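You operate a simulated robot arm through the tools that you are given. There is no shell and no other tool.

The job below is to be done with a simulated robot arm. You get a single attempt, and the scene is never put back.

Task
Shut the computer down, switch the power strip off and pull out the PC plug.
Fine: stand the plug on the desk.

It is judged by the outcome, as a careful person would: the job done as asked, and still so three seconds after it is handed in. It fails if anything else is knocked over, pushed out of place, dropped, spilled or broken.

Robot
A 6-joint arm with a two-finger gripper, fixed in place. Base frame: the origin is on the floor under the middle of its stand, x ahead of it, y to its left, z up; the work surface is at about z = 0.72. Units: m, rad, N and s.
It reaches about 1.417 m from its shoulder. Its first joint turns from -2.897 to 2.897 rad. Payload 3.43 kg.
Tool frame: the origin (TCP) lies between the finger pads and is the grasp point; the fingertips stand 0.02 m ahead of it; z points along the fingers, y is the line along which they close. The gripper opens to 0.19 m; its body begins 0.248 m behind the TCP.
Orientation is that of the tool frame in the base frame, as a unit quaternion [x, y, z, w]. With the fingers straight down and closing along the base's y, the tool's x points along the base's -x, its y along +y and its z along -z.

Tools
- The arm moves only by the tool send_rows. Its argument "steps" is a list of rows, each an object (a shift or turn left out is 0, a gripper value left out holds the last) with "linear": the shift along the tool's x, y, z in units of 30 mm (1.0 is 30 mm), a list of three; "dr": the turn, a rotation vector about the tool's x, y, z in units of 6 degrees (1.0 is 6 degrees), a list of three; "gripper": the gripper command, from -1 (shut) to 1 (fully open), values between in proportion. In form: [{"linear": [x, y, z], "dr": [ax, ay, az], "gripper": gripper}, ...]. A call has 1 to 20 rows; each row shifts and turns the commanded pose from where the row before left it, along the tool's axes as they then stand. A call with a number of a shift or a turn outside -1 to 1 is refused whole. Rows are played at 5 a second. More than 0.05 m and 0.15 rad between two rows, or a gripper value outside its range, and nothing of the call is played. A pose out of reach is approached as far as the arm can. The call stops where the force on the tool passes 40 N (or 10 N more than at its start, if that is more) or the arm is blocked; 0.2 s more then pass. Each finger travels about 0.153 m/s and halts on what it meets, pressing with about 42 N; the grip force reading is that of the motor and also rises with nothing between the fingers. The clock runs only during rows and for 0.2 s after the last one: add rows that do not move to give the fingers time. It gives the time, the measured TCP pose, the force on the tool (base axes), the opening and the grip force at its end, in the units of the frame above (readings bear some noise), with the torque about the TCP (base axes, N m) and any sound that the robot's microphone picked up, and new pictures: "views" is both (left out), scene, wrist or none.
- Cameras (640 x 400 px; columns grow to the right, rows downward): "scene" is fixed at [0.0498, 0.5011, 1.4587]; the picture's right is [-0.67, -0.74, 0.00], its down [-0.32, 0.29, -0.90] and it looks along [0.67, -0.60, -0.44] (base axes); focal length 335 px, centre (320, 200). "wrist" rides on the gripper at [0.071, -0.008, -0.288] in the tool frame; the picture's right is [0.12, 0.99, 0.00], its down [-0.96, 0.11, -0.25] and it looks along [-0.25, 0.03, 0.97] (tool axes); focal length 261 px, centre (320, 200).
- move_column(by): moves the trunk up (or, below 0, down) by that many m; the arm rides with it, the base frame stays. It gives what a move gives, with no picture.
- measure_at(camera, pixels): for up to 12 pixels [column, row] of the newest picture of that camera ("zoom" is the newest enlarged one), the place [x, y, z] in the base frame of the surface seen there, good to about 0.002 m. The clock stands still meanwhile.
- close_up(camera, box): a new picture of the part [left, top, right, bottom] of that camera's present view, enlarged. The clock stands still meanwhile.
- finish_job(): hands the job in; it is judged then, once.

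Unless the task says otherwise, let go and move clear before handing in.

The tools are called by a JSON object that holds its "op" and its "data". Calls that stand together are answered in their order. send_rows: Moves the arm, as the interface text tells. Its arguments: {"type":"object","properties":{"steps":{"type":"array","items":{"type":"object","properties":{"linear":{"type":"array","items":{"type":"number"}},"dr":{"type":"array","items":{"type":"number"}},"gripper":{"type":"number"}}}},"views":{"type":"string","enum":["both","scene","wrist","none"]}},"required":["steps"]} The other tools are called the same way: move_column (by) moves the trunk up or down; measure_at (camera, pixels) gives the place of the surface under pixels of a picture; close_up (camera, box) takes an enlarged picture of a part of a camera's view; finish_job () hands the job in.

At the start:

```text
clock: 0.0
tool_pos: [0.7491, -0.3119, 1.0469]
ee_rot: [-0.001, 1.0, 0.0, -0.001]
force: [-0.8, -0.4, -0.3]
torque: [0.01, -0.01, 0.0]
opening: 0.1901
finger_force: 0.0
trunk travel left (down, up): [-0.25, 0.19]
```

scene: 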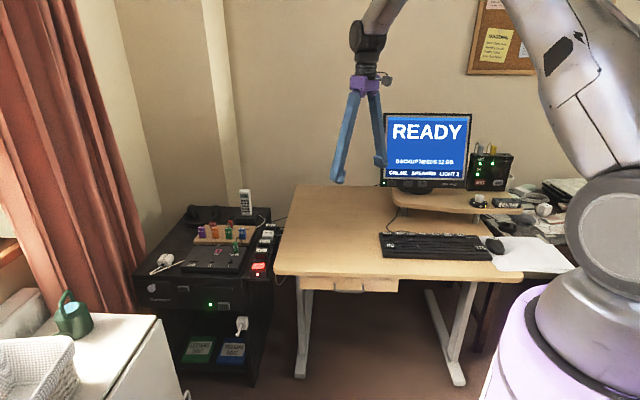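
wrist: 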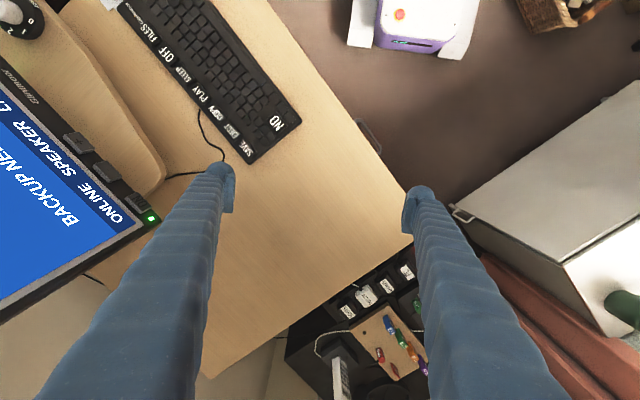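

The scene picture shows a monitor reading READY around (428,145), a keyboard around (435,246) and a black cabinet with a power strip and labelled plugs around (262,250). I'll take enlarged pictures of these before moving.

{"op": "close_up", "data": {"camera": "scene", "box": [370, 100, 530, 200]}}

{"op": "close_up", "data": {"camera": "scene", "box": [370, 180, 530, 280]}}

{"op": "close_up", "data": {"camera": "scene", "box": [140, 180, 300, 280]}}

{"op": "close_up", "data": {"camera": "scene", "box": [230, 200, 294, 300]}}

{"op": "close_up", "data": {"camera": "wrist", "box": [100, 0, 320, 160]}}

{"op": "close_up", "data": {"camera": "wrist", "box": [280, 240, 440, 400]}}

{"op": "close_up", "data": {"camera": "wrist", "box": [0, 80, 200, 300]}}

```text
4.00 times, centred on (450, 150) of scene
```

zoom: 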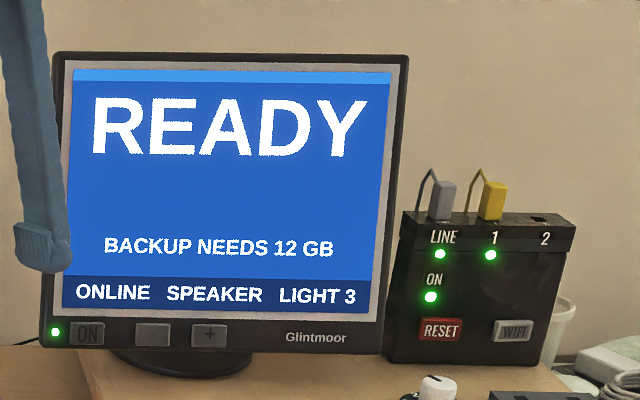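

```text
4.00 times, centred on (450, 230) of scene
```

zoom: 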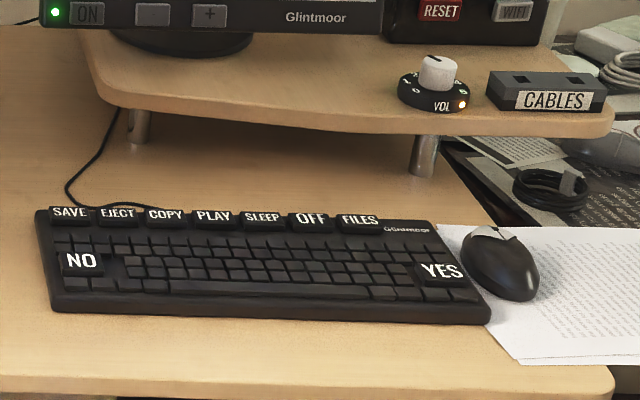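

```text
4.00 times, centred on (220, 230) of scene
```

zoom: 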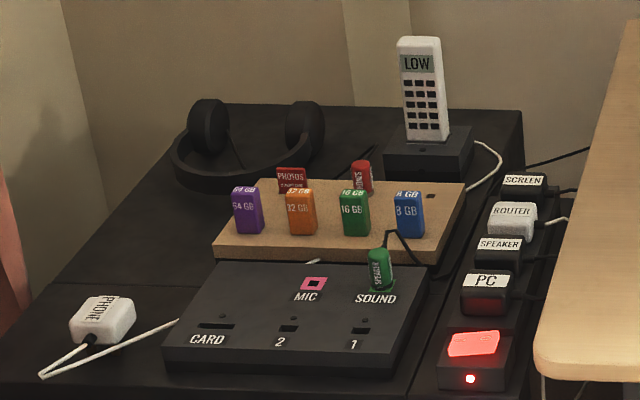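

```text
4.00 times, centred on (262, 250) of scene
```

zoom: 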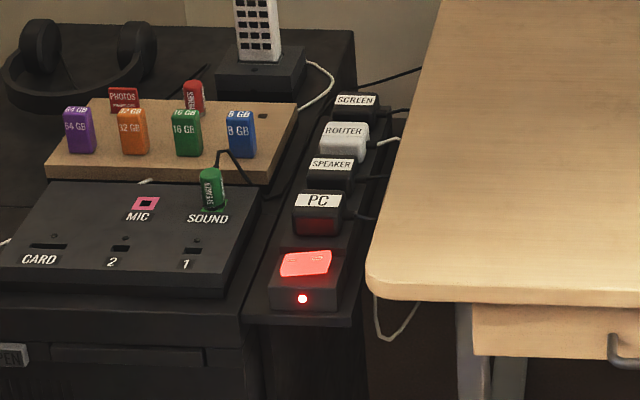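

```text
2.50 times, centred on (210, 80) of wrist
```

zoom: 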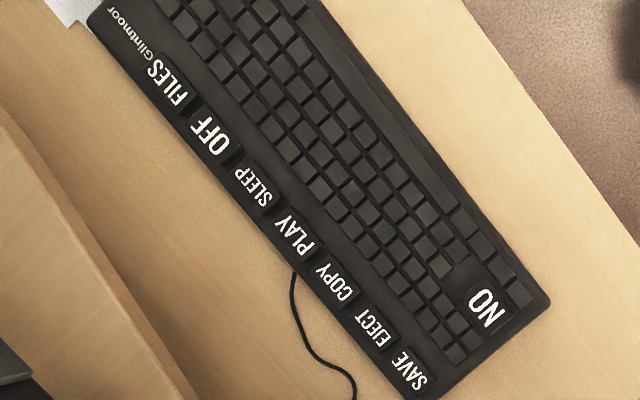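

```text
2.50 times, centred on (360, 320) of wrist
```

zoom: 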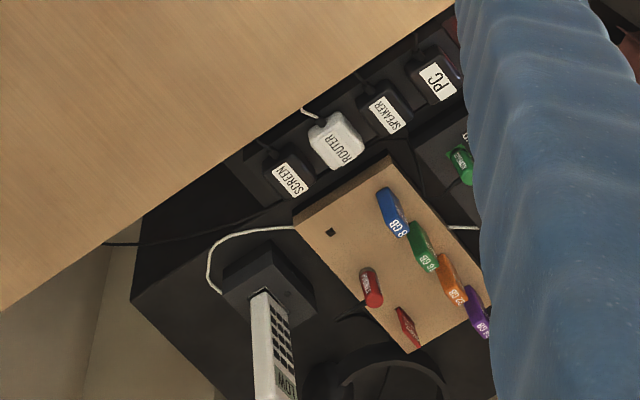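

```text
1.82 times, centred on (100, 190) of wrist
```

zoom: 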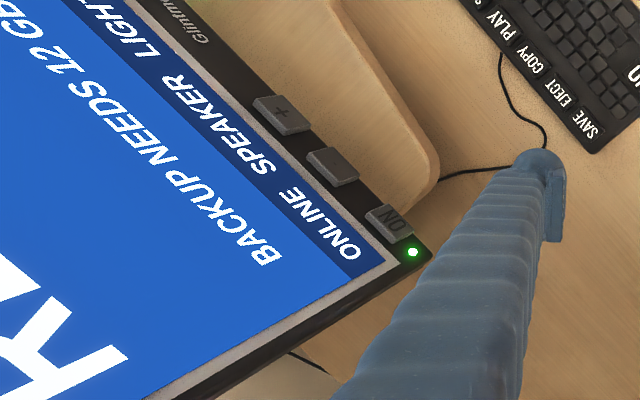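

The close-ups show the keys OFF, YES and NO, and on the strip a red-lit rocker at about (258,267) plus the PC plug at about (261,253). I'll measure the places of these.

{"op": "measure_at", "data": {"camera": "scene", "pixels": [[447, 235], [480, 248], [391, 245], [435, 234], [460, 235], [383, 255], [492, 258], [438, 240], [500, 240], [300, 290], [275, 270], [350, 230]]}}

{"op": "close_up", "data": {"camera": "scene", "box": [240, 215, 288, 285]}}

```text
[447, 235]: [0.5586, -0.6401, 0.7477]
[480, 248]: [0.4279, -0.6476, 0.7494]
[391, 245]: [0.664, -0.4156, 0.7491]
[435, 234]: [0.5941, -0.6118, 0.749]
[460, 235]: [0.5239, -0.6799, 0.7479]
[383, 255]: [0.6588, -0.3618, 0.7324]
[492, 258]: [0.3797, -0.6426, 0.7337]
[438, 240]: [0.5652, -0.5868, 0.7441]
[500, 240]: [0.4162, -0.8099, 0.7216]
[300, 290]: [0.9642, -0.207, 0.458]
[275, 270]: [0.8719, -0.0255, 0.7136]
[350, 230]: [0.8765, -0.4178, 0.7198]
```

```text
5.71 times, centred on (264, 250) of scene
```

zoom: 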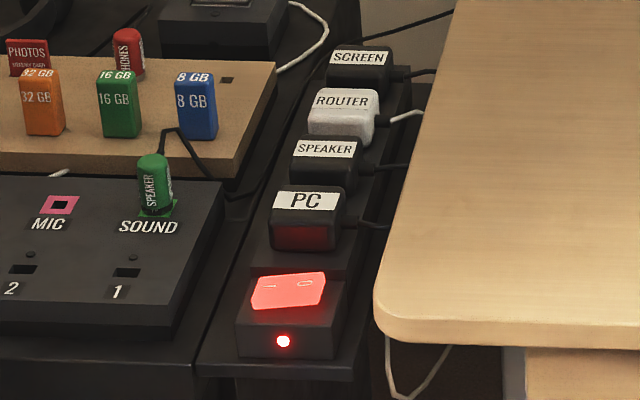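

The zoom shows the rocker with an "I" mark at (270,287) and an "O" mark at (305,283), and the PC plug at (303,215). I'll measure points on these in the zoom.

{"op": "measure_at", "data": {"camera": "zoom", "pixels": [[270, 288], [305, 283], [255, 305], [318, 300], [325, 275], [262, 280], [245, 330], [335, 325], [305, 200], [275, 203], [335, 203], [303, 238]]}}

{"op": "measure_at", "data": {"camera": "zoom", "pixels": [[290, 190], [340, 192], [330, 240], [275, 240], [375, 225], [325, 150], [300, 150], [350, 150], [400, 260], [380, 310], [220, 350], [350, 365]]}}

```text
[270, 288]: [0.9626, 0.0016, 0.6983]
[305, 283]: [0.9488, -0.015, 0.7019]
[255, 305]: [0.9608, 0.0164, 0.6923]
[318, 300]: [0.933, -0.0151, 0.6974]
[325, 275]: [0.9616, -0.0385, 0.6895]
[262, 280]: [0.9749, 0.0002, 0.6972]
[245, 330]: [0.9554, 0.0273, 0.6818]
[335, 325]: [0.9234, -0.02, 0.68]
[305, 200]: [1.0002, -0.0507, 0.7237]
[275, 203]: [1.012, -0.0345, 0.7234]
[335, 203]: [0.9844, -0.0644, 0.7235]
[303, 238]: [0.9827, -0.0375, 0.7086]
```

```text
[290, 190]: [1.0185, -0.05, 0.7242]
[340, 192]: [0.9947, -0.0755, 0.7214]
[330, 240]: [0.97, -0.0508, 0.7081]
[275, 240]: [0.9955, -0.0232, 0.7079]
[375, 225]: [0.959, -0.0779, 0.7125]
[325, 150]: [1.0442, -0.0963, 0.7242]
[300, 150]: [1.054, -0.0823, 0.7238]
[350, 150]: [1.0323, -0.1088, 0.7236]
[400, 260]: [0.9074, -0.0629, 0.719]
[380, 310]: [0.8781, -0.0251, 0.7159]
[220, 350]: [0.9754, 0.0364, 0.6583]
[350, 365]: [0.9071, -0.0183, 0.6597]
```

The strip's rocker is near (0.955,-0.007,0.70), PC plug near (1.00,-0.05,0.72), OFF key at (0.559,-0.640,0.748). Before moving, I'll measure the monitor and shelf so that the arm stays clear.

{"op": "measure_at", "data": {"camera": "scene", "pixels": [[386, 115], [470, 115], [383, 184], [465, 186], [395, 197], [520, 212], [478, 199], [476, 157], [511, 157], [446, 211], [400, 185], [497, 205]]}}

{"op": "measure_at", "data": {"camera": "wrist", "pixels": [[231, 190], [408, 210], [150, 180], [137, 203], [105, 170], [165, 55], [186, 68], [200, 80], [275, 122], [165, 40], [175, 44], [172, 60]]}}

```text
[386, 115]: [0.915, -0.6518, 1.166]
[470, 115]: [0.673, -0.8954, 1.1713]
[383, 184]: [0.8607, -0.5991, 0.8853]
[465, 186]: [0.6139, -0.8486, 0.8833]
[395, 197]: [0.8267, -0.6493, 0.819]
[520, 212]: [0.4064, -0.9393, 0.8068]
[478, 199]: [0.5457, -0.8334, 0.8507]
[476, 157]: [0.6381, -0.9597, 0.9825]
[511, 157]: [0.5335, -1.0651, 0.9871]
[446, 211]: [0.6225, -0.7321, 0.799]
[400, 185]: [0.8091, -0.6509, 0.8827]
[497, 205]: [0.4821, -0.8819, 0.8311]
```

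```text
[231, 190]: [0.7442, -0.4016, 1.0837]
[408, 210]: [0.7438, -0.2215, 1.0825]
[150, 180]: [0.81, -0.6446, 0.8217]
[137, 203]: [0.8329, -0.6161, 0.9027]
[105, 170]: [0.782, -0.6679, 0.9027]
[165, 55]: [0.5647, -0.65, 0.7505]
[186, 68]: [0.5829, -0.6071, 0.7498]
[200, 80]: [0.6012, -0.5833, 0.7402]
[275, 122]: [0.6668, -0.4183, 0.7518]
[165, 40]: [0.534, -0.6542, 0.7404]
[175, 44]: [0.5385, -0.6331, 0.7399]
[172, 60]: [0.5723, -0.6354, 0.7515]
```

The keyboard and monitor lie at 45° to the base, and the monitor face is about 0.18 m behind the OFF key. I'll shut the gripper and turn the tool 45° about its z so that the camera faces away from the monitor, then look.

{"op": "send_rows", "data": {"steps": [{"gripper": -1, "dr": [0, 0, 0.9375]}, {"dr": [0, 0, 0.9375]}, {"dr": [0, 0, 0.9375]}, {"dr": [0, 0, 0.9375]}, {"dr": [0, 0, 0.9375]}, {"dr": [0, 0, 0.9375]}, {"dr": [0, 0, 0.9375]}, {"dr": [0, 0, 0.9375]}, {}, {}]}}

```text
clock: 2.2
tool_pos: [0.7496, -0.311, 1.0489]
ee_rot: [0.382, 0.924, 0.0, -0.001]
force: [0.5, -0.2, 0.7]
torque: [-0.01, -0.03, -0.03]
opening: 0.0
finger_force: 34.2
trunk travel left (down, up): [-0.25, 0.19]
```

scene: 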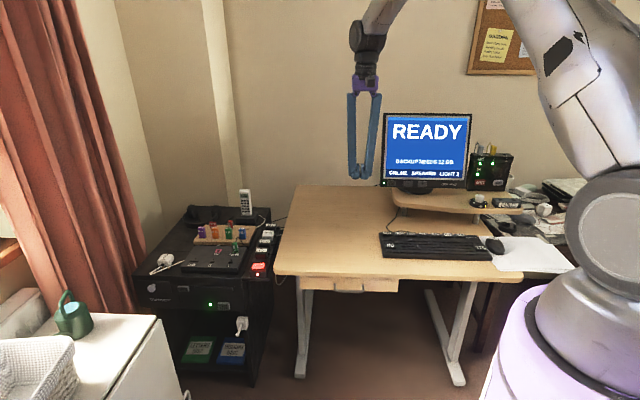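
wrist: 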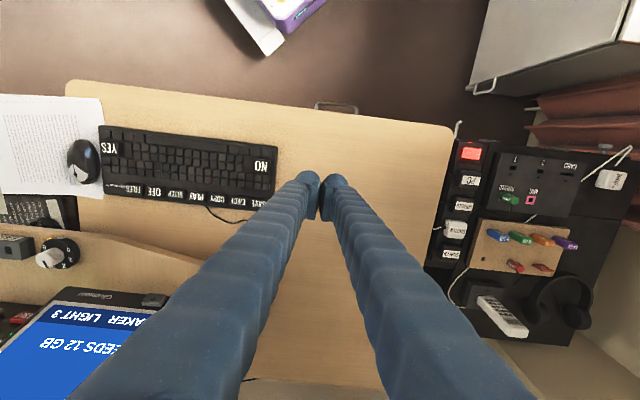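

The fingers are now shut, with tips at about (310,180) and (332,185) in the wrist picture. I'll enlarge that region to judge tip size and measure the keys and strip from this view.

{"op": "close_up", "data": {"camera": "wrist", "box": [280, 150, 360, 230]}}

{"op": "close_up", "data": {"camera": "wrist", "box": [90, 110, 290, 220]}}

{"op": "measure_at", "data": {"camera": "wrist", "pixels": [[310, 182], [332, 182], [302, 176], [342, 180], [321, 185], [155, 190], [135, 188], [175, 193], [110, 148], [470, 153], [470, 181], [464, 206]]}}

{"op": "close_up", "data": {"camera": "wrist", "box": [430, 130, 510, 270]}}

```text
5.00 times, centred on (320, 190) of wrist
```

zoom: 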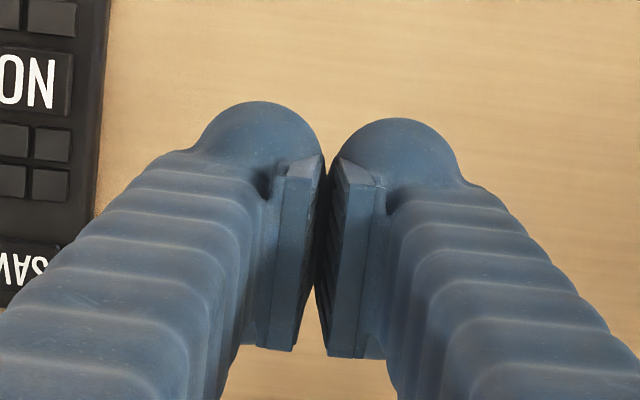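

```text
3.20 times, centred on (190, 165) of wrist
```

zoom: 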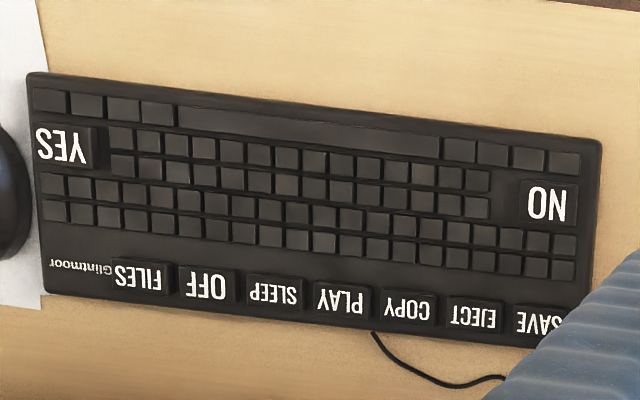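

```text
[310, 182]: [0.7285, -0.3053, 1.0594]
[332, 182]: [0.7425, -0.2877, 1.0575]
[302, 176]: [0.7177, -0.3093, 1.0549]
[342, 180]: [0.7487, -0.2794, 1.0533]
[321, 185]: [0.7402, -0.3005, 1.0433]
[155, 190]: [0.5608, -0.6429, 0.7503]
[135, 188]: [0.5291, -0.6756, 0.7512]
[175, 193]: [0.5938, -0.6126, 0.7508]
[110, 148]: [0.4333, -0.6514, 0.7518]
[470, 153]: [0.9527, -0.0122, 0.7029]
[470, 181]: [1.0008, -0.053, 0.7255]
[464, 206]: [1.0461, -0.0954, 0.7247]
```

```text
2.86 times, centred on (470, 200) of wrist
```

zoom: 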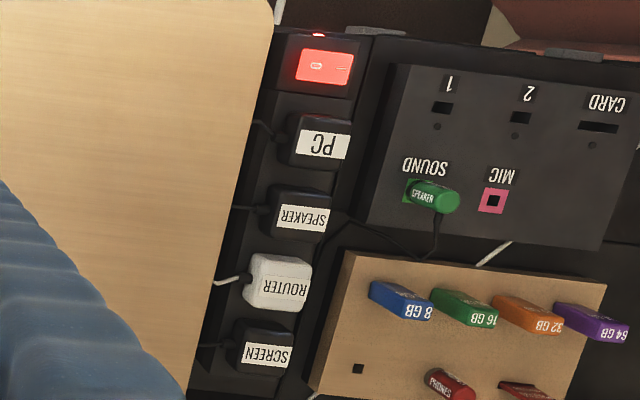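

The shut fingertips are about 0.043 m wide along the keyboard, and the OFF key is centred at (0.561,-0.643,0.750), with neighbours 0.046 m away. I'll move to hover above OFF at TCP z of about 0.90.

{"op": "send_rows", "data": {"steps": [{"linear": [-0.2395, -0.877, 0.355]}, {"linear": [-0.2395, -0.877, 0.355]}, {"linear": [-0.2395, -0.877, 0.355]}, {"linear": [-0.2395, -0.877, 0.355]}, {"linear": [-0.2395, -0.877, 0.355]}, {"linear": [-0.2395, -0.877, 0.355]}, {"linear": [-0.2395, -0.877, 0.355]}, {"linear": [-0.2395, -0.877, 0.355]}, {"linear": [-0.2395, -0.877, 0.355]}, {"linear": [-0.2395, -0.877, 0.355]}, {"linear": [-0.2395, -0.877, 0.355]}, {"linear": [-0.2395, -0.877, 0.355]}, {"linear": [-0.2395, -0.877, 0.355]}, {"linear": [-0.2395, -0.877, 0.355]}, {}]}}

```text
clock: 5.4
tool_pos: [0.5596, -0.6457, 0.9001]
ee_rot: [0.383, 0.924, 0.001, 0.0]
force: [-0.2, 0.2, 0.1]
torque: [0.06, 0.01, -0.01]
opening: 0.0002
finger_force: 34.4
trunk travel left (down, up): [-0.25, 0.19]
```

scene: 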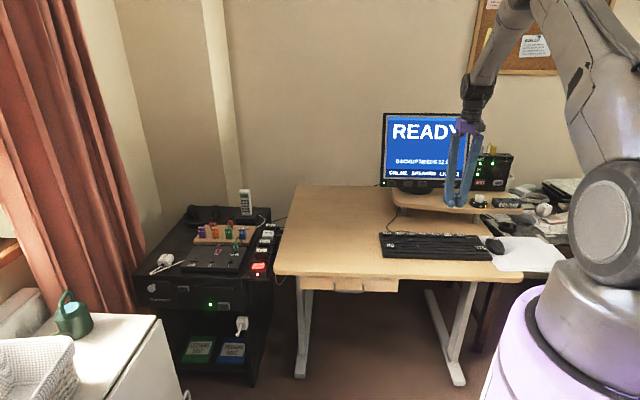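
wrist: 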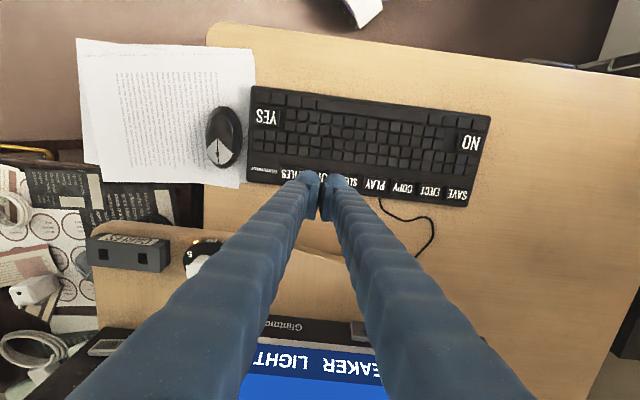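

The arm hovers at (0.560,-0.646,0.900), with FILES visible at (298,177) and SLEEP at (357,182) on either side of the tips. I'll re-measure those keys in this view to centre precisely.

{"op": "close_up", "data": {"camera": "wrist", "box": [250, 140, 410, 240]}}

{"op": "measure_at", "data": {"camera": "wrist", "pixels": [[298, 177], [357, 182], [377, 185], [267, 118], [398, 187]]}}

```text
4.00 times, centred on (330, 190) of wrist
```

zoom: 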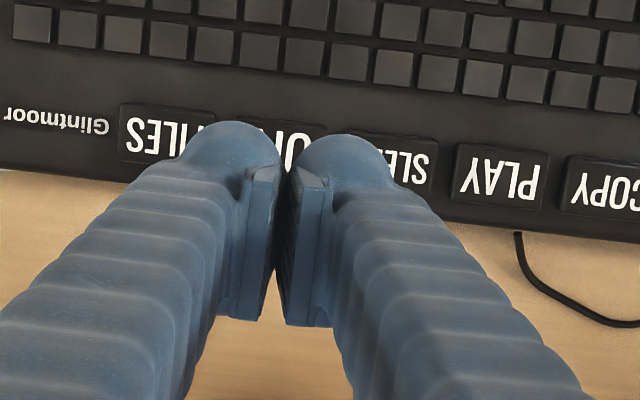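

```text
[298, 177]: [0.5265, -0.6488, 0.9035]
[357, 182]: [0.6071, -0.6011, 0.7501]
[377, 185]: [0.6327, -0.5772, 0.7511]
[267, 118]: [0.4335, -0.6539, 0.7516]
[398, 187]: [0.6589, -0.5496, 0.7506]
```

The OFF key centre projects about 2.6 mm further along tool y than the TCP. I'll correct that and descend to TCP z of about 0.78 (tips about 1 cm above the key).

{"op": "send_rows", "data": {"steps": [{"linear": [0.04, 0.087, 0]}, {"linear": [0, 0, 0.8]}, {"linear": [0, 0, 0.8]}, {"linear": [0, 0, 0.8]}, {"linear": [0, 0, 0.8]}, {"linear": [0, 0, 0.8]}, {}]}}

{"op": "close_up", "data": {"camera": "wrist", "box": [250, 140, 410, 240]}}

{"op": "close_up", "data": {"camera": "scene", "box": [390, 160, 518, 260]}}

```text
clock: 7.0
tool_pos: [0.5647, -0.6396, 0.7772]
ee_rot: [0.382, 0.924, -0.001, 0.0]
force: [-0.5, -0.2, -0.8]
torque: [0.06, 0.0, -0.04]
opening: 0.0003
finger_force: 34.5
trunk travel left (down, up): [-0.25, 0.19]
```

scene: 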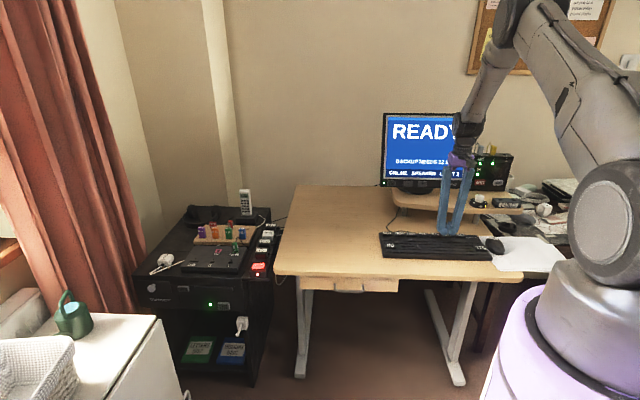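
wrist: 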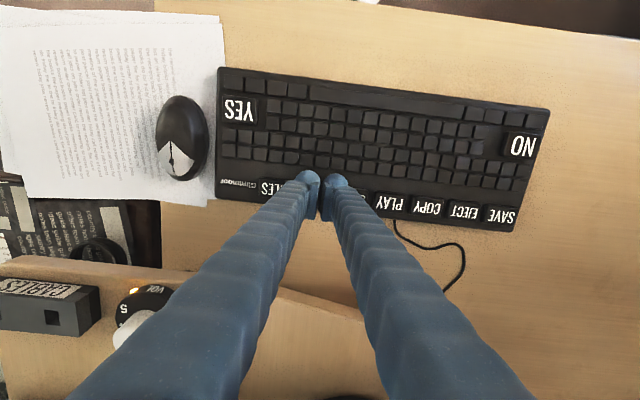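

```text
4.00 times, centred on (330, 190) of wrist
```

zoom: 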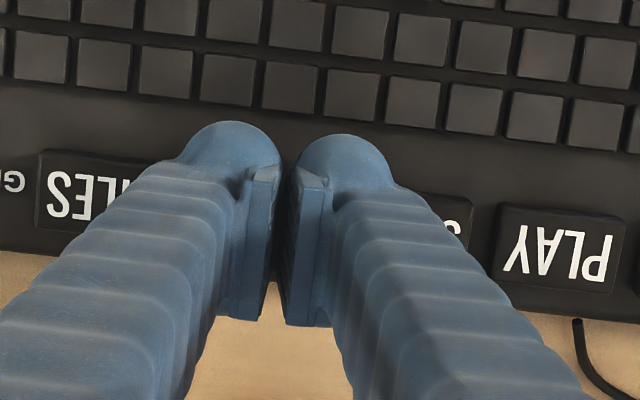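

```text
4.00 times, centred on (454, 210) of scene
```

zoom: 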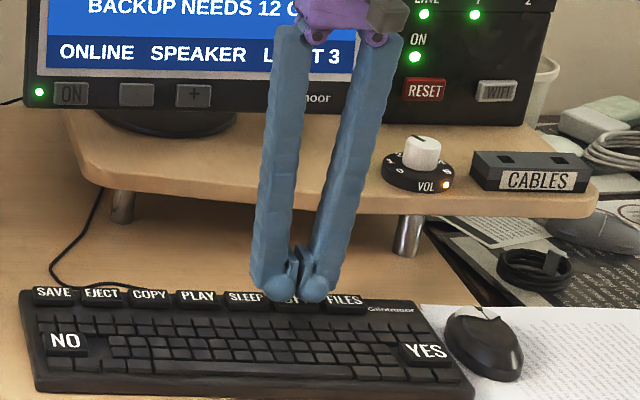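

The reading puts the TCP at (0.565,-0.640,0.777), tips about 7 mm above the key; the wrist and scene views disagree slightly on the centring. I'll take a settled reading and measure the fingertips and neighbouring keys directly.

{"op": "send_rows", "data": {"steps": [{}, {}], "views": "none"}}

{"op": "close_up", "data": {"camera": "scene", "box": [430, 210, 494, 250]}}

{"op": "measure_at", "data": {"camera": "wrist", "pixels": [[259, 189], [374, 200], [406, 204], [262, 200], [278, 181], [390, 203], [367, 198], [305, 180], [335, 183]]}}

```text
clock: 7.6
tool_pos: [0.5634, -0.6405, 0.7772]
ee_rot: [0.382, 0.924, 0.0, 0.0]
force: [-0.5, -0.2, 0.3]
torque: [0.01, 0.01, 0.0]
opening: 0.0
finger_force: 34.2
trunk travel left (down, up): [-0.25, 0.19]
```

```text
10.00 times, centred on (462, 230) of scene
```

zoom: 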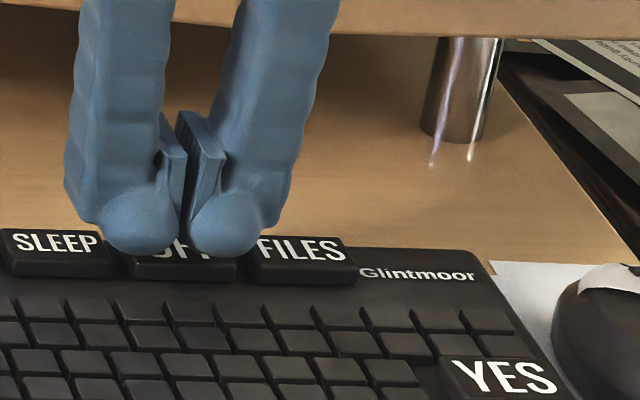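

```text
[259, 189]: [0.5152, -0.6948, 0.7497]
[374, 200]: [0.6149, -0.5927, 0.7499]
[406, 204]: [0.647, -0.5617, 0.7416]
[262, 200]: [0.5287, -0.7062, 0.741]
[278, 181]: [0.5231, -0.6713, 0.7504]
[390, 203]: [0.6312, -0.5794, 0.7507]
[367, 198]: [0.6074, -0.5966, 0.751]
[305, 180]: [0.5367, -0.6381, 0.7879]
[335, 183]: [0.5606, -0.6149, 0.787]
```

Key edges from the wrist put the OFF centre about 4.7 mm toward FILES from the present TCP, and the scene parallax agrees. I'll shift by that and press down gently by about 10 mm, then look at the screen.

{"op": "send_rows", "data": {"steps": [{"linear": [0, -0.157, 0]}, {}, {"linear": [0, 0, 0.15]}, {"linear": [0, 0, 0.07]}, {"linear": [0, 0, 0.06]}, {"linear": [0, 0, 0.06]}, {}]}}

```text
clock: 9.2
tool_pos: [0.5577, -0.6439, 0.7697]
ee_rot: [0.382, 0.924, 0.0, 0.0]
force: [-0.3, -0.7, -1.0]
torque: [-0.03, -0.02, -0.01]
opening: 0.0
finger_force: 34.1
trunk travel left (down, up): [-0.25, 0.19]
```

scene: 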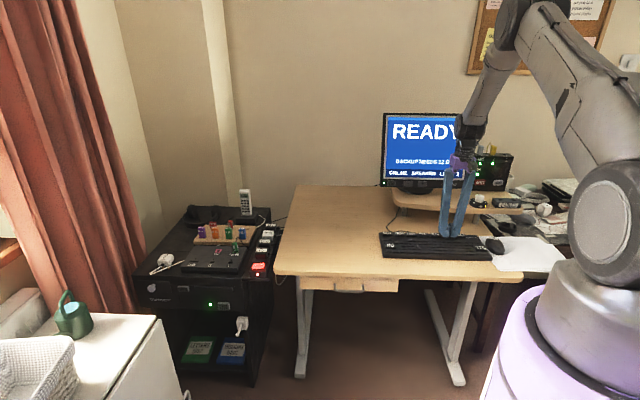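
wrist: 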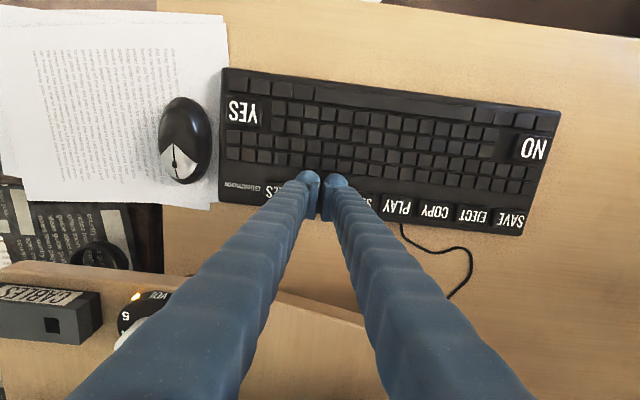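

At z=0.7697 no contact force shows and the screen still reads READY. I'll press further in small steps.

{"op": "send_rows", "data": {"steps": [{"linear": [0, 0, 0.06]}, {}, {"linear": [0, 0, 0.06]}, {}], "views": "scene"}}

{"op": "close_up", "data": {"camera": "scene", "box": [370, 100, 530, 200]}}

{"op": "close_up", "data": {"camera": "scene", "box": [430, 210, 494, 250]}}

```text
clock: 10.2
tool_pos: [0.5581, -0.6441, 0.7661]
ee_rot: [0.381, 0.925, 0.0, 0.0]
force: [-0.2, -0.5, 2.0]
torque: [-0.03, 0.02, 0.0]
opening: 0.0058
finger_force: 34.5
trunk travel left (down, up): [-0.25, 0.19]
heard: click
```

scene: 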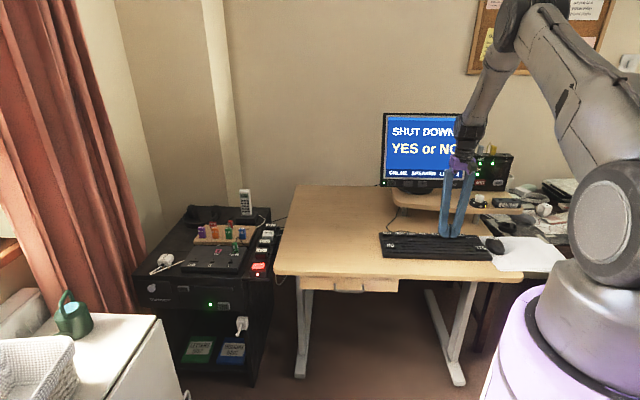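

```text
4.00 times, centred on (450, 150) of scene
```

zoom: 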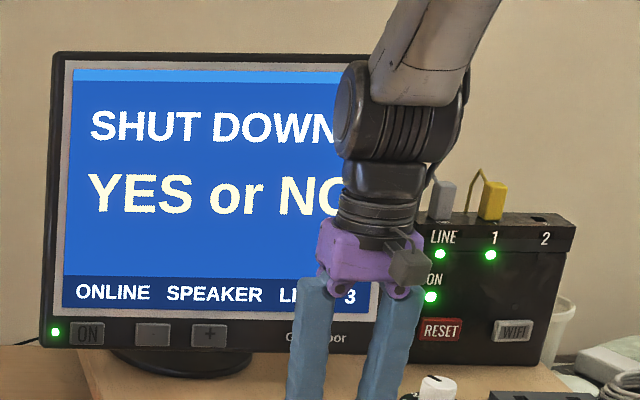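

```text
10.00 times, centred on (462, 230) of scene
```

zoom: 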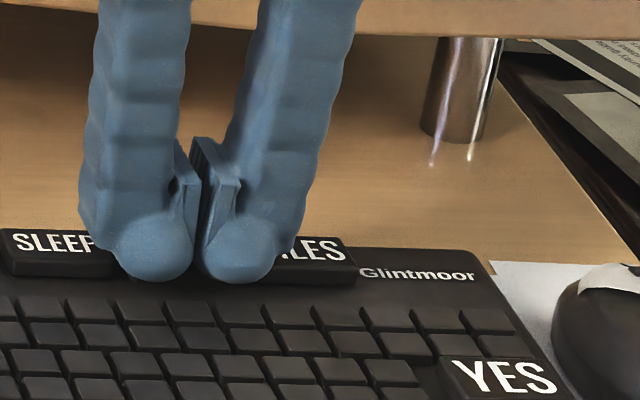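

A click was heard and the screen now asks "SHUT DOWN? YES or NO". I'll raise the arm and get a view of the YES key.

{"op": "send_rows", "data": {"steps": [{"linear": [0, 0, -0.5]}, {"linear": [0, 0, -0.9]}, {"linear": [0, 0, -0.9]}, {}]}}

{"op": "close_up", "data": {"camera": "wrist", "box": [220, 60, 380, 160]}}

```text
clock: 11.2
tool_pos: [0.5581, -0.6441, 0.8361]
ee_rot: [0.382, 0.924, 0.0, 0.0]
force: [-0.2, -0.1, -0.1]
torque: [-0.05, 0.01, 0.0]
opening: 0.0
finger_force: 34.1
trunk travel left (down, up): [-0.25, 0.19]
```

scene: 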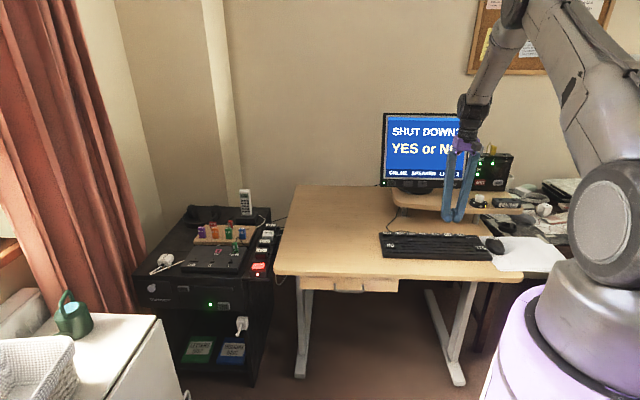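
wrist: 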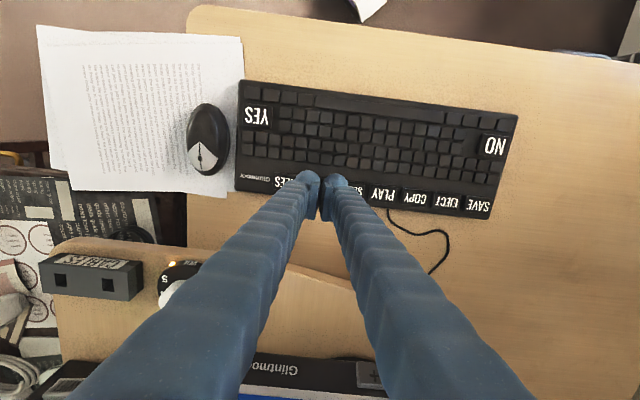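

```text
4.00 times, centred on (300, 110) of wrist
```

zoom: 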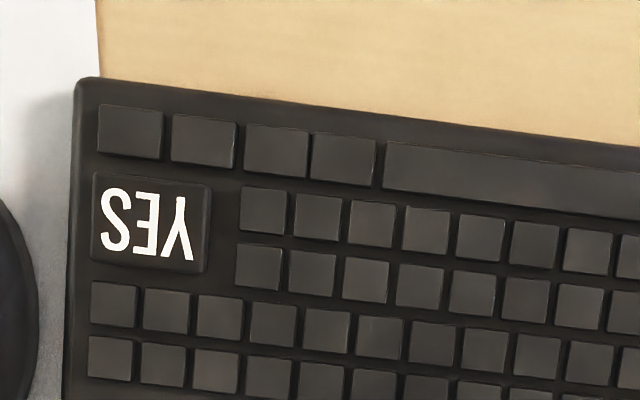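

The YES key is clear in the zoom, spanning about (92–210, 172–273) and centred near (151,223). I'll measure its centre and edges.

{"op": "measure_at", "data": {"camera": "zoom", "pixels": [[151, 223], [100, 178], [203, 190], [198, 266], [97, 258], [130, 130], [270, 265], [110, 305]]}}

```text
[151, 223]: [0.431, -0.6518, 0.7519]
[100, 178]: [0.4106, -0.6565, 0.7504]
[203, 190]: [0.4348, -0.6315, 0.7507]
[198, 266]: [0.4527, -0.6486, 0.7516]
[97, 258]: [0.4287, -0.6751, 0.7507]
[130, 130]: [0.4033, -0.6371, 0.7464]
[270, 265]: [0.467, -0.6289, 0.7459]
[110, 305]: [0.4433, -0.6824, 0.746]
```

YES is centred at (0.431,-0.652,0.752), and the mouse is at least 1 cm beyond the finger's outer edge. I'll move above it and lower to TCP z of about 0.785.

{"op": "send_rows", "data": {"steps": [{"linear": [0.563, -0.635, 0]}, {"linear": [0.563, -0.635, 0]}, {"linear": [0.563, -0.635, 0]}, {"linear": [0.563, -0.635, 0]}, {"linear": [0.563, -0.635, 0]}, {}, {"linear": [0, 0, 0.6]}, {"linear": [0, 0, 0.6]}, {"linear": [0, 0, 0.5]}, {}, {}]}}

{"op": "close_up", "data": {"camera": "wrist", "box": [240, 130, 400, 230]}}

{"op": "close_up", "data": {"camera": "scene", "box": [440, 220, 520, 270]}}

```text
clock: 13.6
tool_pos: [0.4289, -0.6537, 0.7826]
ee_rot: [0.381, 0.924, -0.001, -0.001]
force: [0.1, -1.1, -0.6]
torque: [-0.02, 0.01, -0.01]
opening: 0.0
finger_force: 34.2
trunk travel left (down, up): [-0.25, 0.19]
```

scene: 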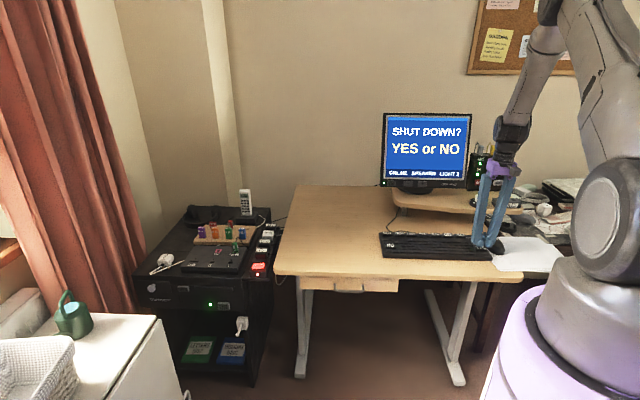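
wrist: 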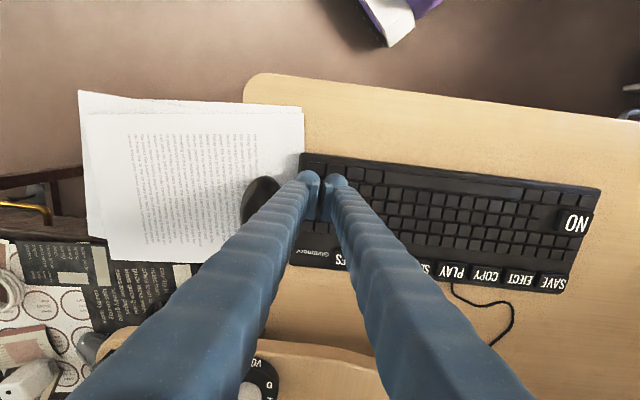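

```text
4.00 times, centred on (320, 180) of wrist
```

zoom: 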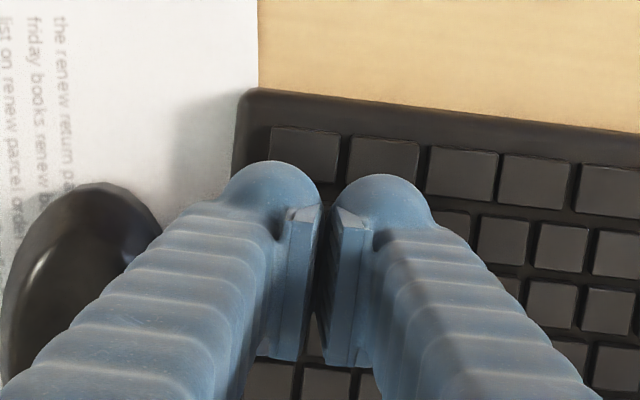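

```text
8.00 times, centred on (480, 245) of scene
```

zoom: 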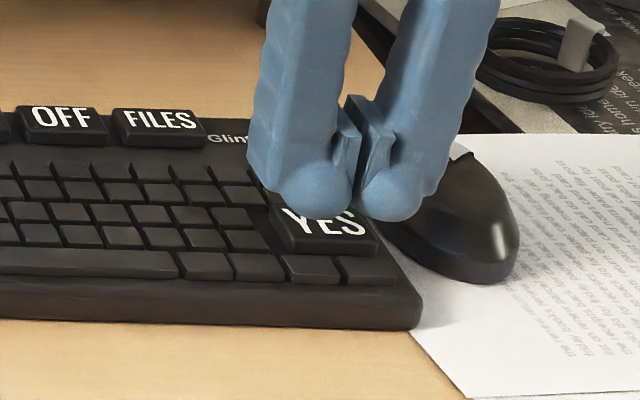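

The wrist zoom and the reading agree that the TCP is about 2.7 mm short in +y of the YES centre. I'll correct and press gently to about z=0.767.

{"op": "send_rows", "data": {"steps": [{"linear": [0, 0.09, 0]}, {}, {"linear": [0, 0, 0.3]}, {"linear": [0, 0, 0.1]}, {}, {"linear": [0, 0, 0.07]}, {}, {"linear": [0, 0, 0.05]}, {}], "views": "scene"}}

{"op": "close_up", "data": {"camera": "scene", "box": [370, 100, 530, 200]}}

```text
clock: 15.6
tool_pos: [0.4328, -0.6501, 0.7687]
ee_rot: [0.382, 0.924, 0.0, 0.0]
force: [-0.4, 0.4, 0.4]
torque: [0.02, -0.01, -0.02]
opening: 0.006
finger_force: 33.7
trunk travel left (down, up): [-0.25, 0.19]
```

scene: 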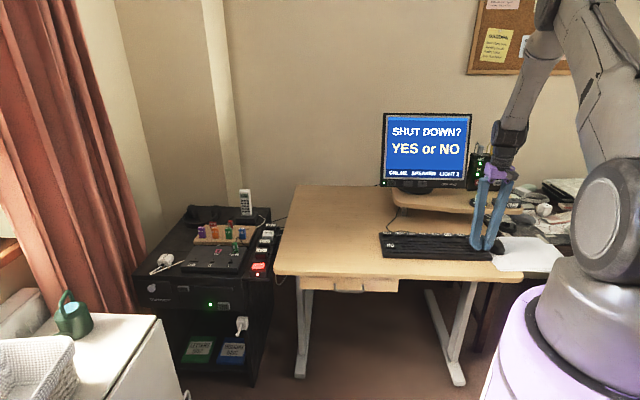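

```text
4.00 times, centred on (450, 150) of scene
```

zoom: 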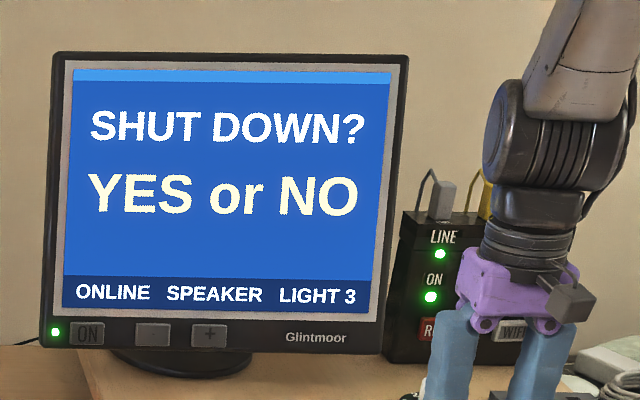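

No click yet at z=0.7687 and the prompt remains. I'll press a little further in small steps.

{"op": "send_rows", "data": {"steps": [{"linear": [0, 0, 0.06]}, {}, {"linear": [0, 0, 0.06]}, {}], "views": "scene"}}

{"op": "close_up", "data": {"camera": "scene", "box": [370, 100, 530, 200]}}

```text
clock: 16.6
tool_pos: [0.4328, -0.6495, 0.7656]
ee_rot: [0.381, 0.924, 0.0, 0.0]
force: [-0.5, -0.2, 0.9]
torque: [-0.04, 0.02, 0.03]
opening: 0.0059
finger_force: 33.9
trunk travel left (down, up): [-0.25, 0.19]
heard: click
```

scene: 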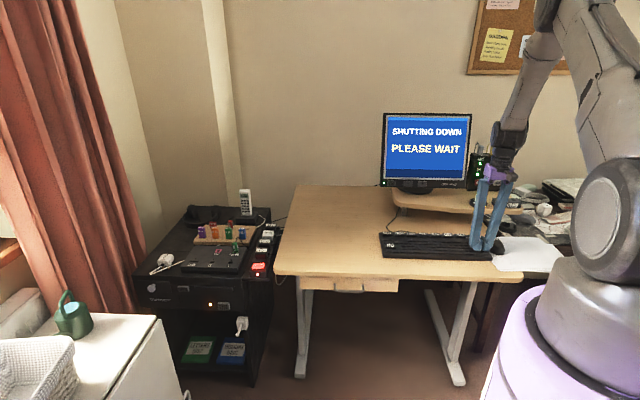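

```text
4.00 times, centred on (450, 150) of scene
```

zoom: 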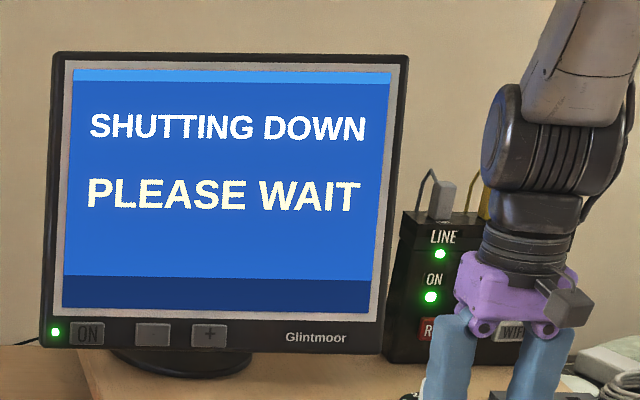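

The screen reads "SHUTTING DOWN – PLEASE WAIT" and the PC light at (210,304) went orange. While waiting I'll lift clear and start moving toward the strip at a safe height.

{"op": "send_rows", "data": {"steps": [{"linear": [0, 0, -0.5]}, {"linear": [0, 0, -1]}, {"linear": [0, 0, -1]}, {"linear": [0, 0, -1]}, {"linear": [0, 0, -1]}, {"linear": [0, 0, -1]}, {"linear": [0.1, 1, -0.4]}, {"linear": [0.1, 1, -0.4]}, {"linear": [0.1, 1, 0]}, {"linear": [0.1, 1, 0]}, {"linear": [0.1, 1, 0]}, {"linear": [0.1, 1, 0]}, {"linear": [0.1, 1, 0]}, {"linear": [0.1, 1, 0]}, {"linear": [0.1, 1, 0]}, {"linear": [0.1, 1, 0]}, {"linear": [0.1, 1, 0]}, {"linear": [0.1, 1, 0]}, {"linear": [0.1, 1, 0]}]}}

```text
clock: 20.6
tool_pos: [0.6821, -0.3463, 0.9535]
ee_rot: [0.382, 0.924, -0.002, -0.001]
force: [-0.1, 0.0, 0.8]
torque: [-0.01, 0.05, 0.04]
opening: 0.0001
finger_force: 34.5
trunk travel left (down, up): [-0.25, 0.19]
```

scene: 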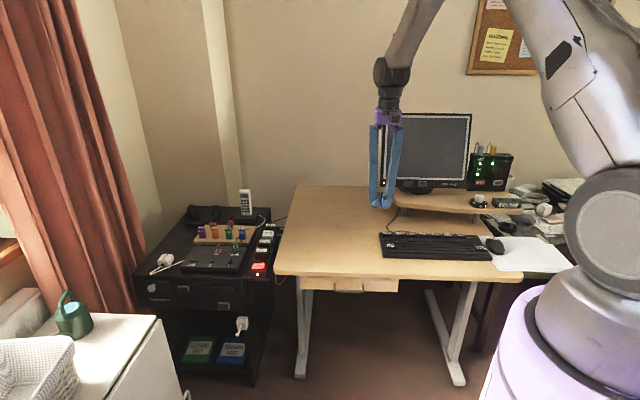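
wrist: 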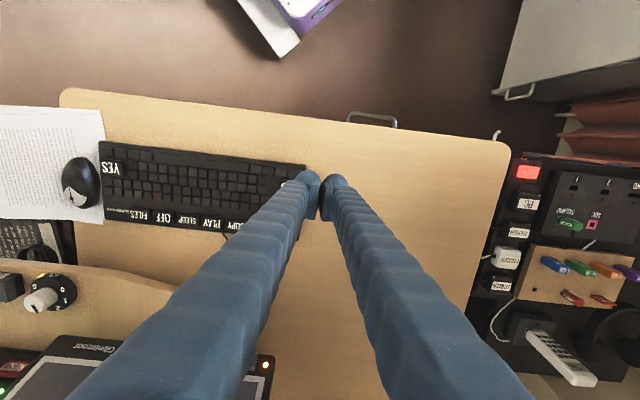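

The screen is now dark and the monitor LED in the wrist view at (265,365) is orange. I'll check the PC light and take a close view of the strip from here.

{"op": "close_up", "data": {"camera": "scene", "box": [140, 270, 268, 350]}}

{"op": "close_up", "data": {"camera": "wrist", "box": [470, 140, 630, 310]}}

{"op": "close_up", "data": {"camera": "scene", "box": [370, 100, 530, 200]}}

```text
5.00 times, centred on (204, 310) of scene
```

zoom: 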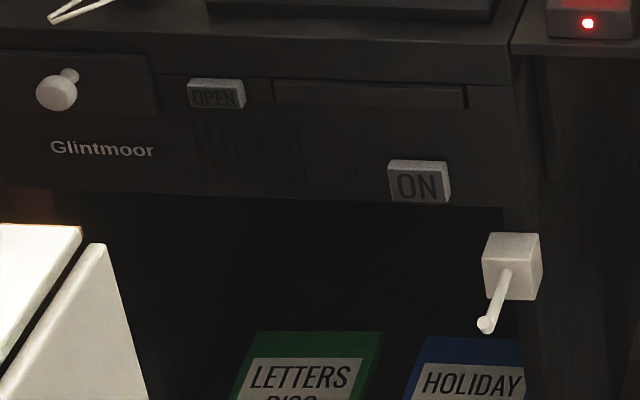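

```text
2.35 times, centred on (550, 225) of wrist
```

zoom: 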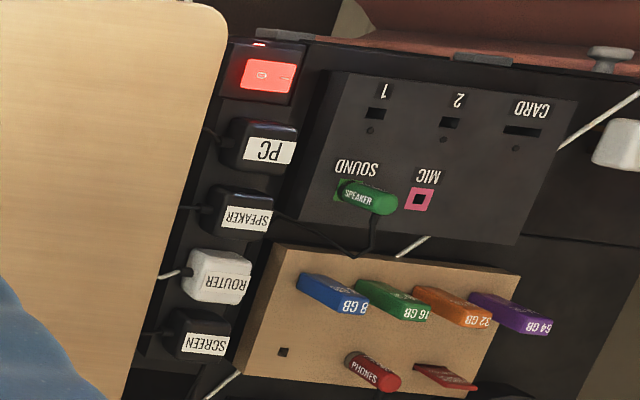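

```text
4.00 times, centred on (450, 150) of scene
```

zoom: 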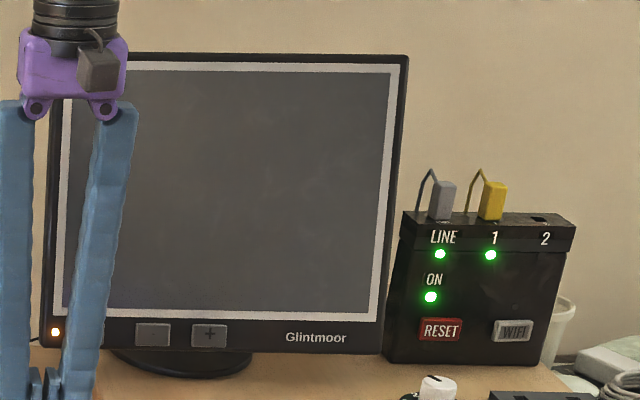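

The PC light is off and the screen is dark, so shutdown is complete. Next I'll move the shut fingers over the rocker's O side, offset so only the +y fingertip will meet the O half, hovering at z of about 0.85.

{"op": "send_rows", "data": {"steps": [{"linear": [0.109, 0.97, 0.246]}, {"linear": [0.109, 0.97, 0.246]}, {"linear": [0.109, 0.97, 0.246]}, {"linear": [0.109, 0.97, 0.246]}, {"linear": [0.109, 0.97, 0.246]}, {"linear": [0.109, 0.97, 0.246]}, {"linear": [0.109, 0.97, 0.246]}, {"linear": [0.109, 0.97, 0.246]}, {"linear": [0.109, 0.97, 0.246]}, {"linear": [0.109, 0.97, 0.246]}, {"linear": [0.109, 0.97, 0.246]}, {"linear": [0.109, 0.97, 0.246]}, {"linear": [0.109, 0.97, 0.246]}, {"linear": [0.109, 0.97, 0.246]}, {}, {}]}}

{"op": "close_up", "data": {"camera": "wrist", "box": [260, 130, 420, 230]}}

{"op": "close_up", "data": {"camera": "scene", "box": [220, 200, 316, 300]}}

```text
clock: 24.0
tool_pos: [0.9355, -0.0233, 0.8505]
ee_rot: [0.382, 0.924, 0.0, 0.001]
force: [1.0, 0.1, 0.2]
torque: [0.01, -0.01, 0.02]
opening: 0.0
finger_force: 33.8
trunk travel left (down, up): [-0.25, 0.19]
```

scene: 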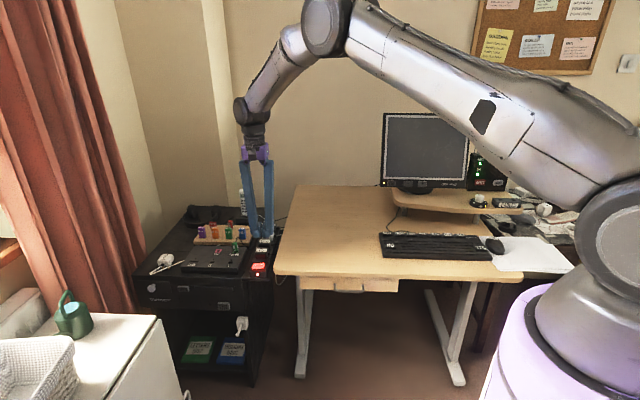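
wrist: 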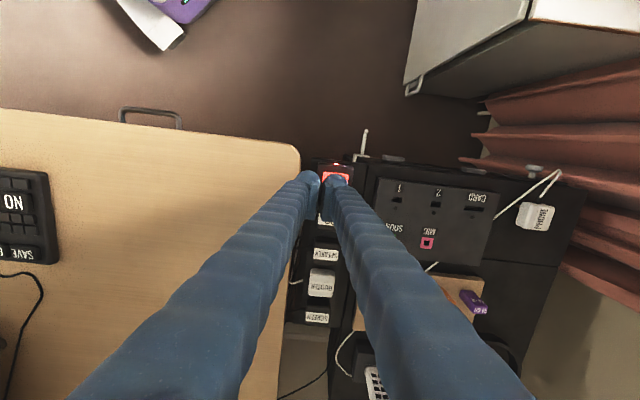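

```text
4.00 times, centred on (340, 180) of wrist
```

zoom: 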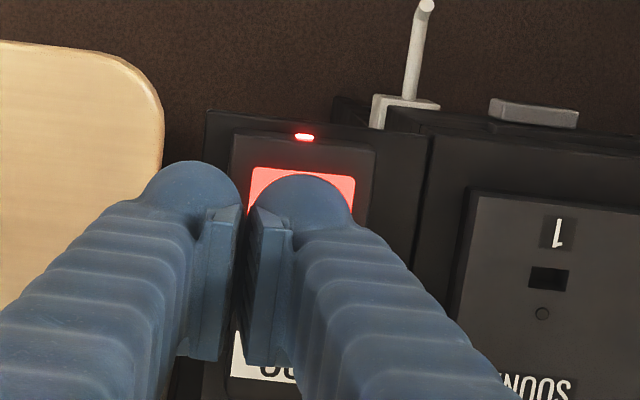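

```text
4.00 times, centred on (268, 250) of scene
```

zoom: 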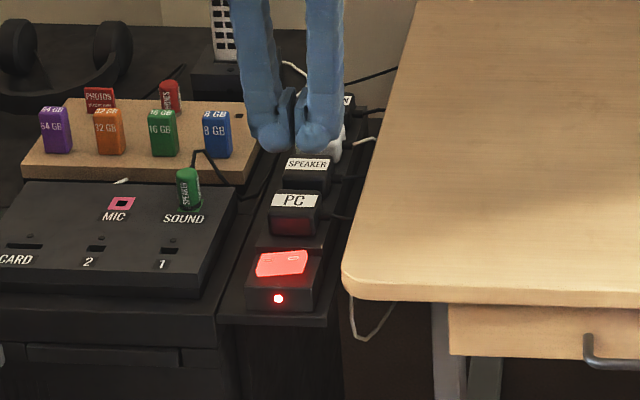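

The wrist zoom shows the rocker at (250–355, 167–210), the housing from (232,135) to (373,150), and the desk corner at (160,140). I'll measure these to fix the pressing point.

{"op": "measure_at", "data": {"camera": "zoom", "pixels": [[90, 240], [310, 268], [280, 260], [258, 263], [302, 262]]}}

{"op": "measure_at", "data": {"camera": "wrist", "pixels": [[325, 173], [346, 175], [319, 168], [352, 170], [299, 160], [296, 165], [298, 152], [330, 205], [305, 175], [337, 178]]}}

```text
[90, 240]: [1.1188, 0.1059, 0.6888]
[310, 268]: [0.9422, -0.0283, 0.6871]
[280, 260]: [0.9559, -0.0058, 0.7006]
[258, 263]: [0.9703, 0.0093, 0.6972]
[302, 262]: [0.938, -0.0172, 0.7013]
```

```text
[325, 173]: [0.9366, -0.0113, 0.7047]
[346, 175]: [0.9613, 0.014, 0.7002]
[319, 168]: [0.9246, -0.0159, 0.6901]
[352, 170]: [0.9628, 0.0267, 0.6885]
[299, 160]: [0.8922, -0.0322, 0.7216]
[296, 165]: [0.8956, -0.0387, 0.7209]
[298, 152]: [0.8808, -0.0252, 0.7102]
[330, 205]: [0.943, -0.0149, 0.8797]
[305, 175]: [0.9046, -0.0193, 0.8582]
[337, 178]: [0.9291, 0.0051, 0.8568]
```

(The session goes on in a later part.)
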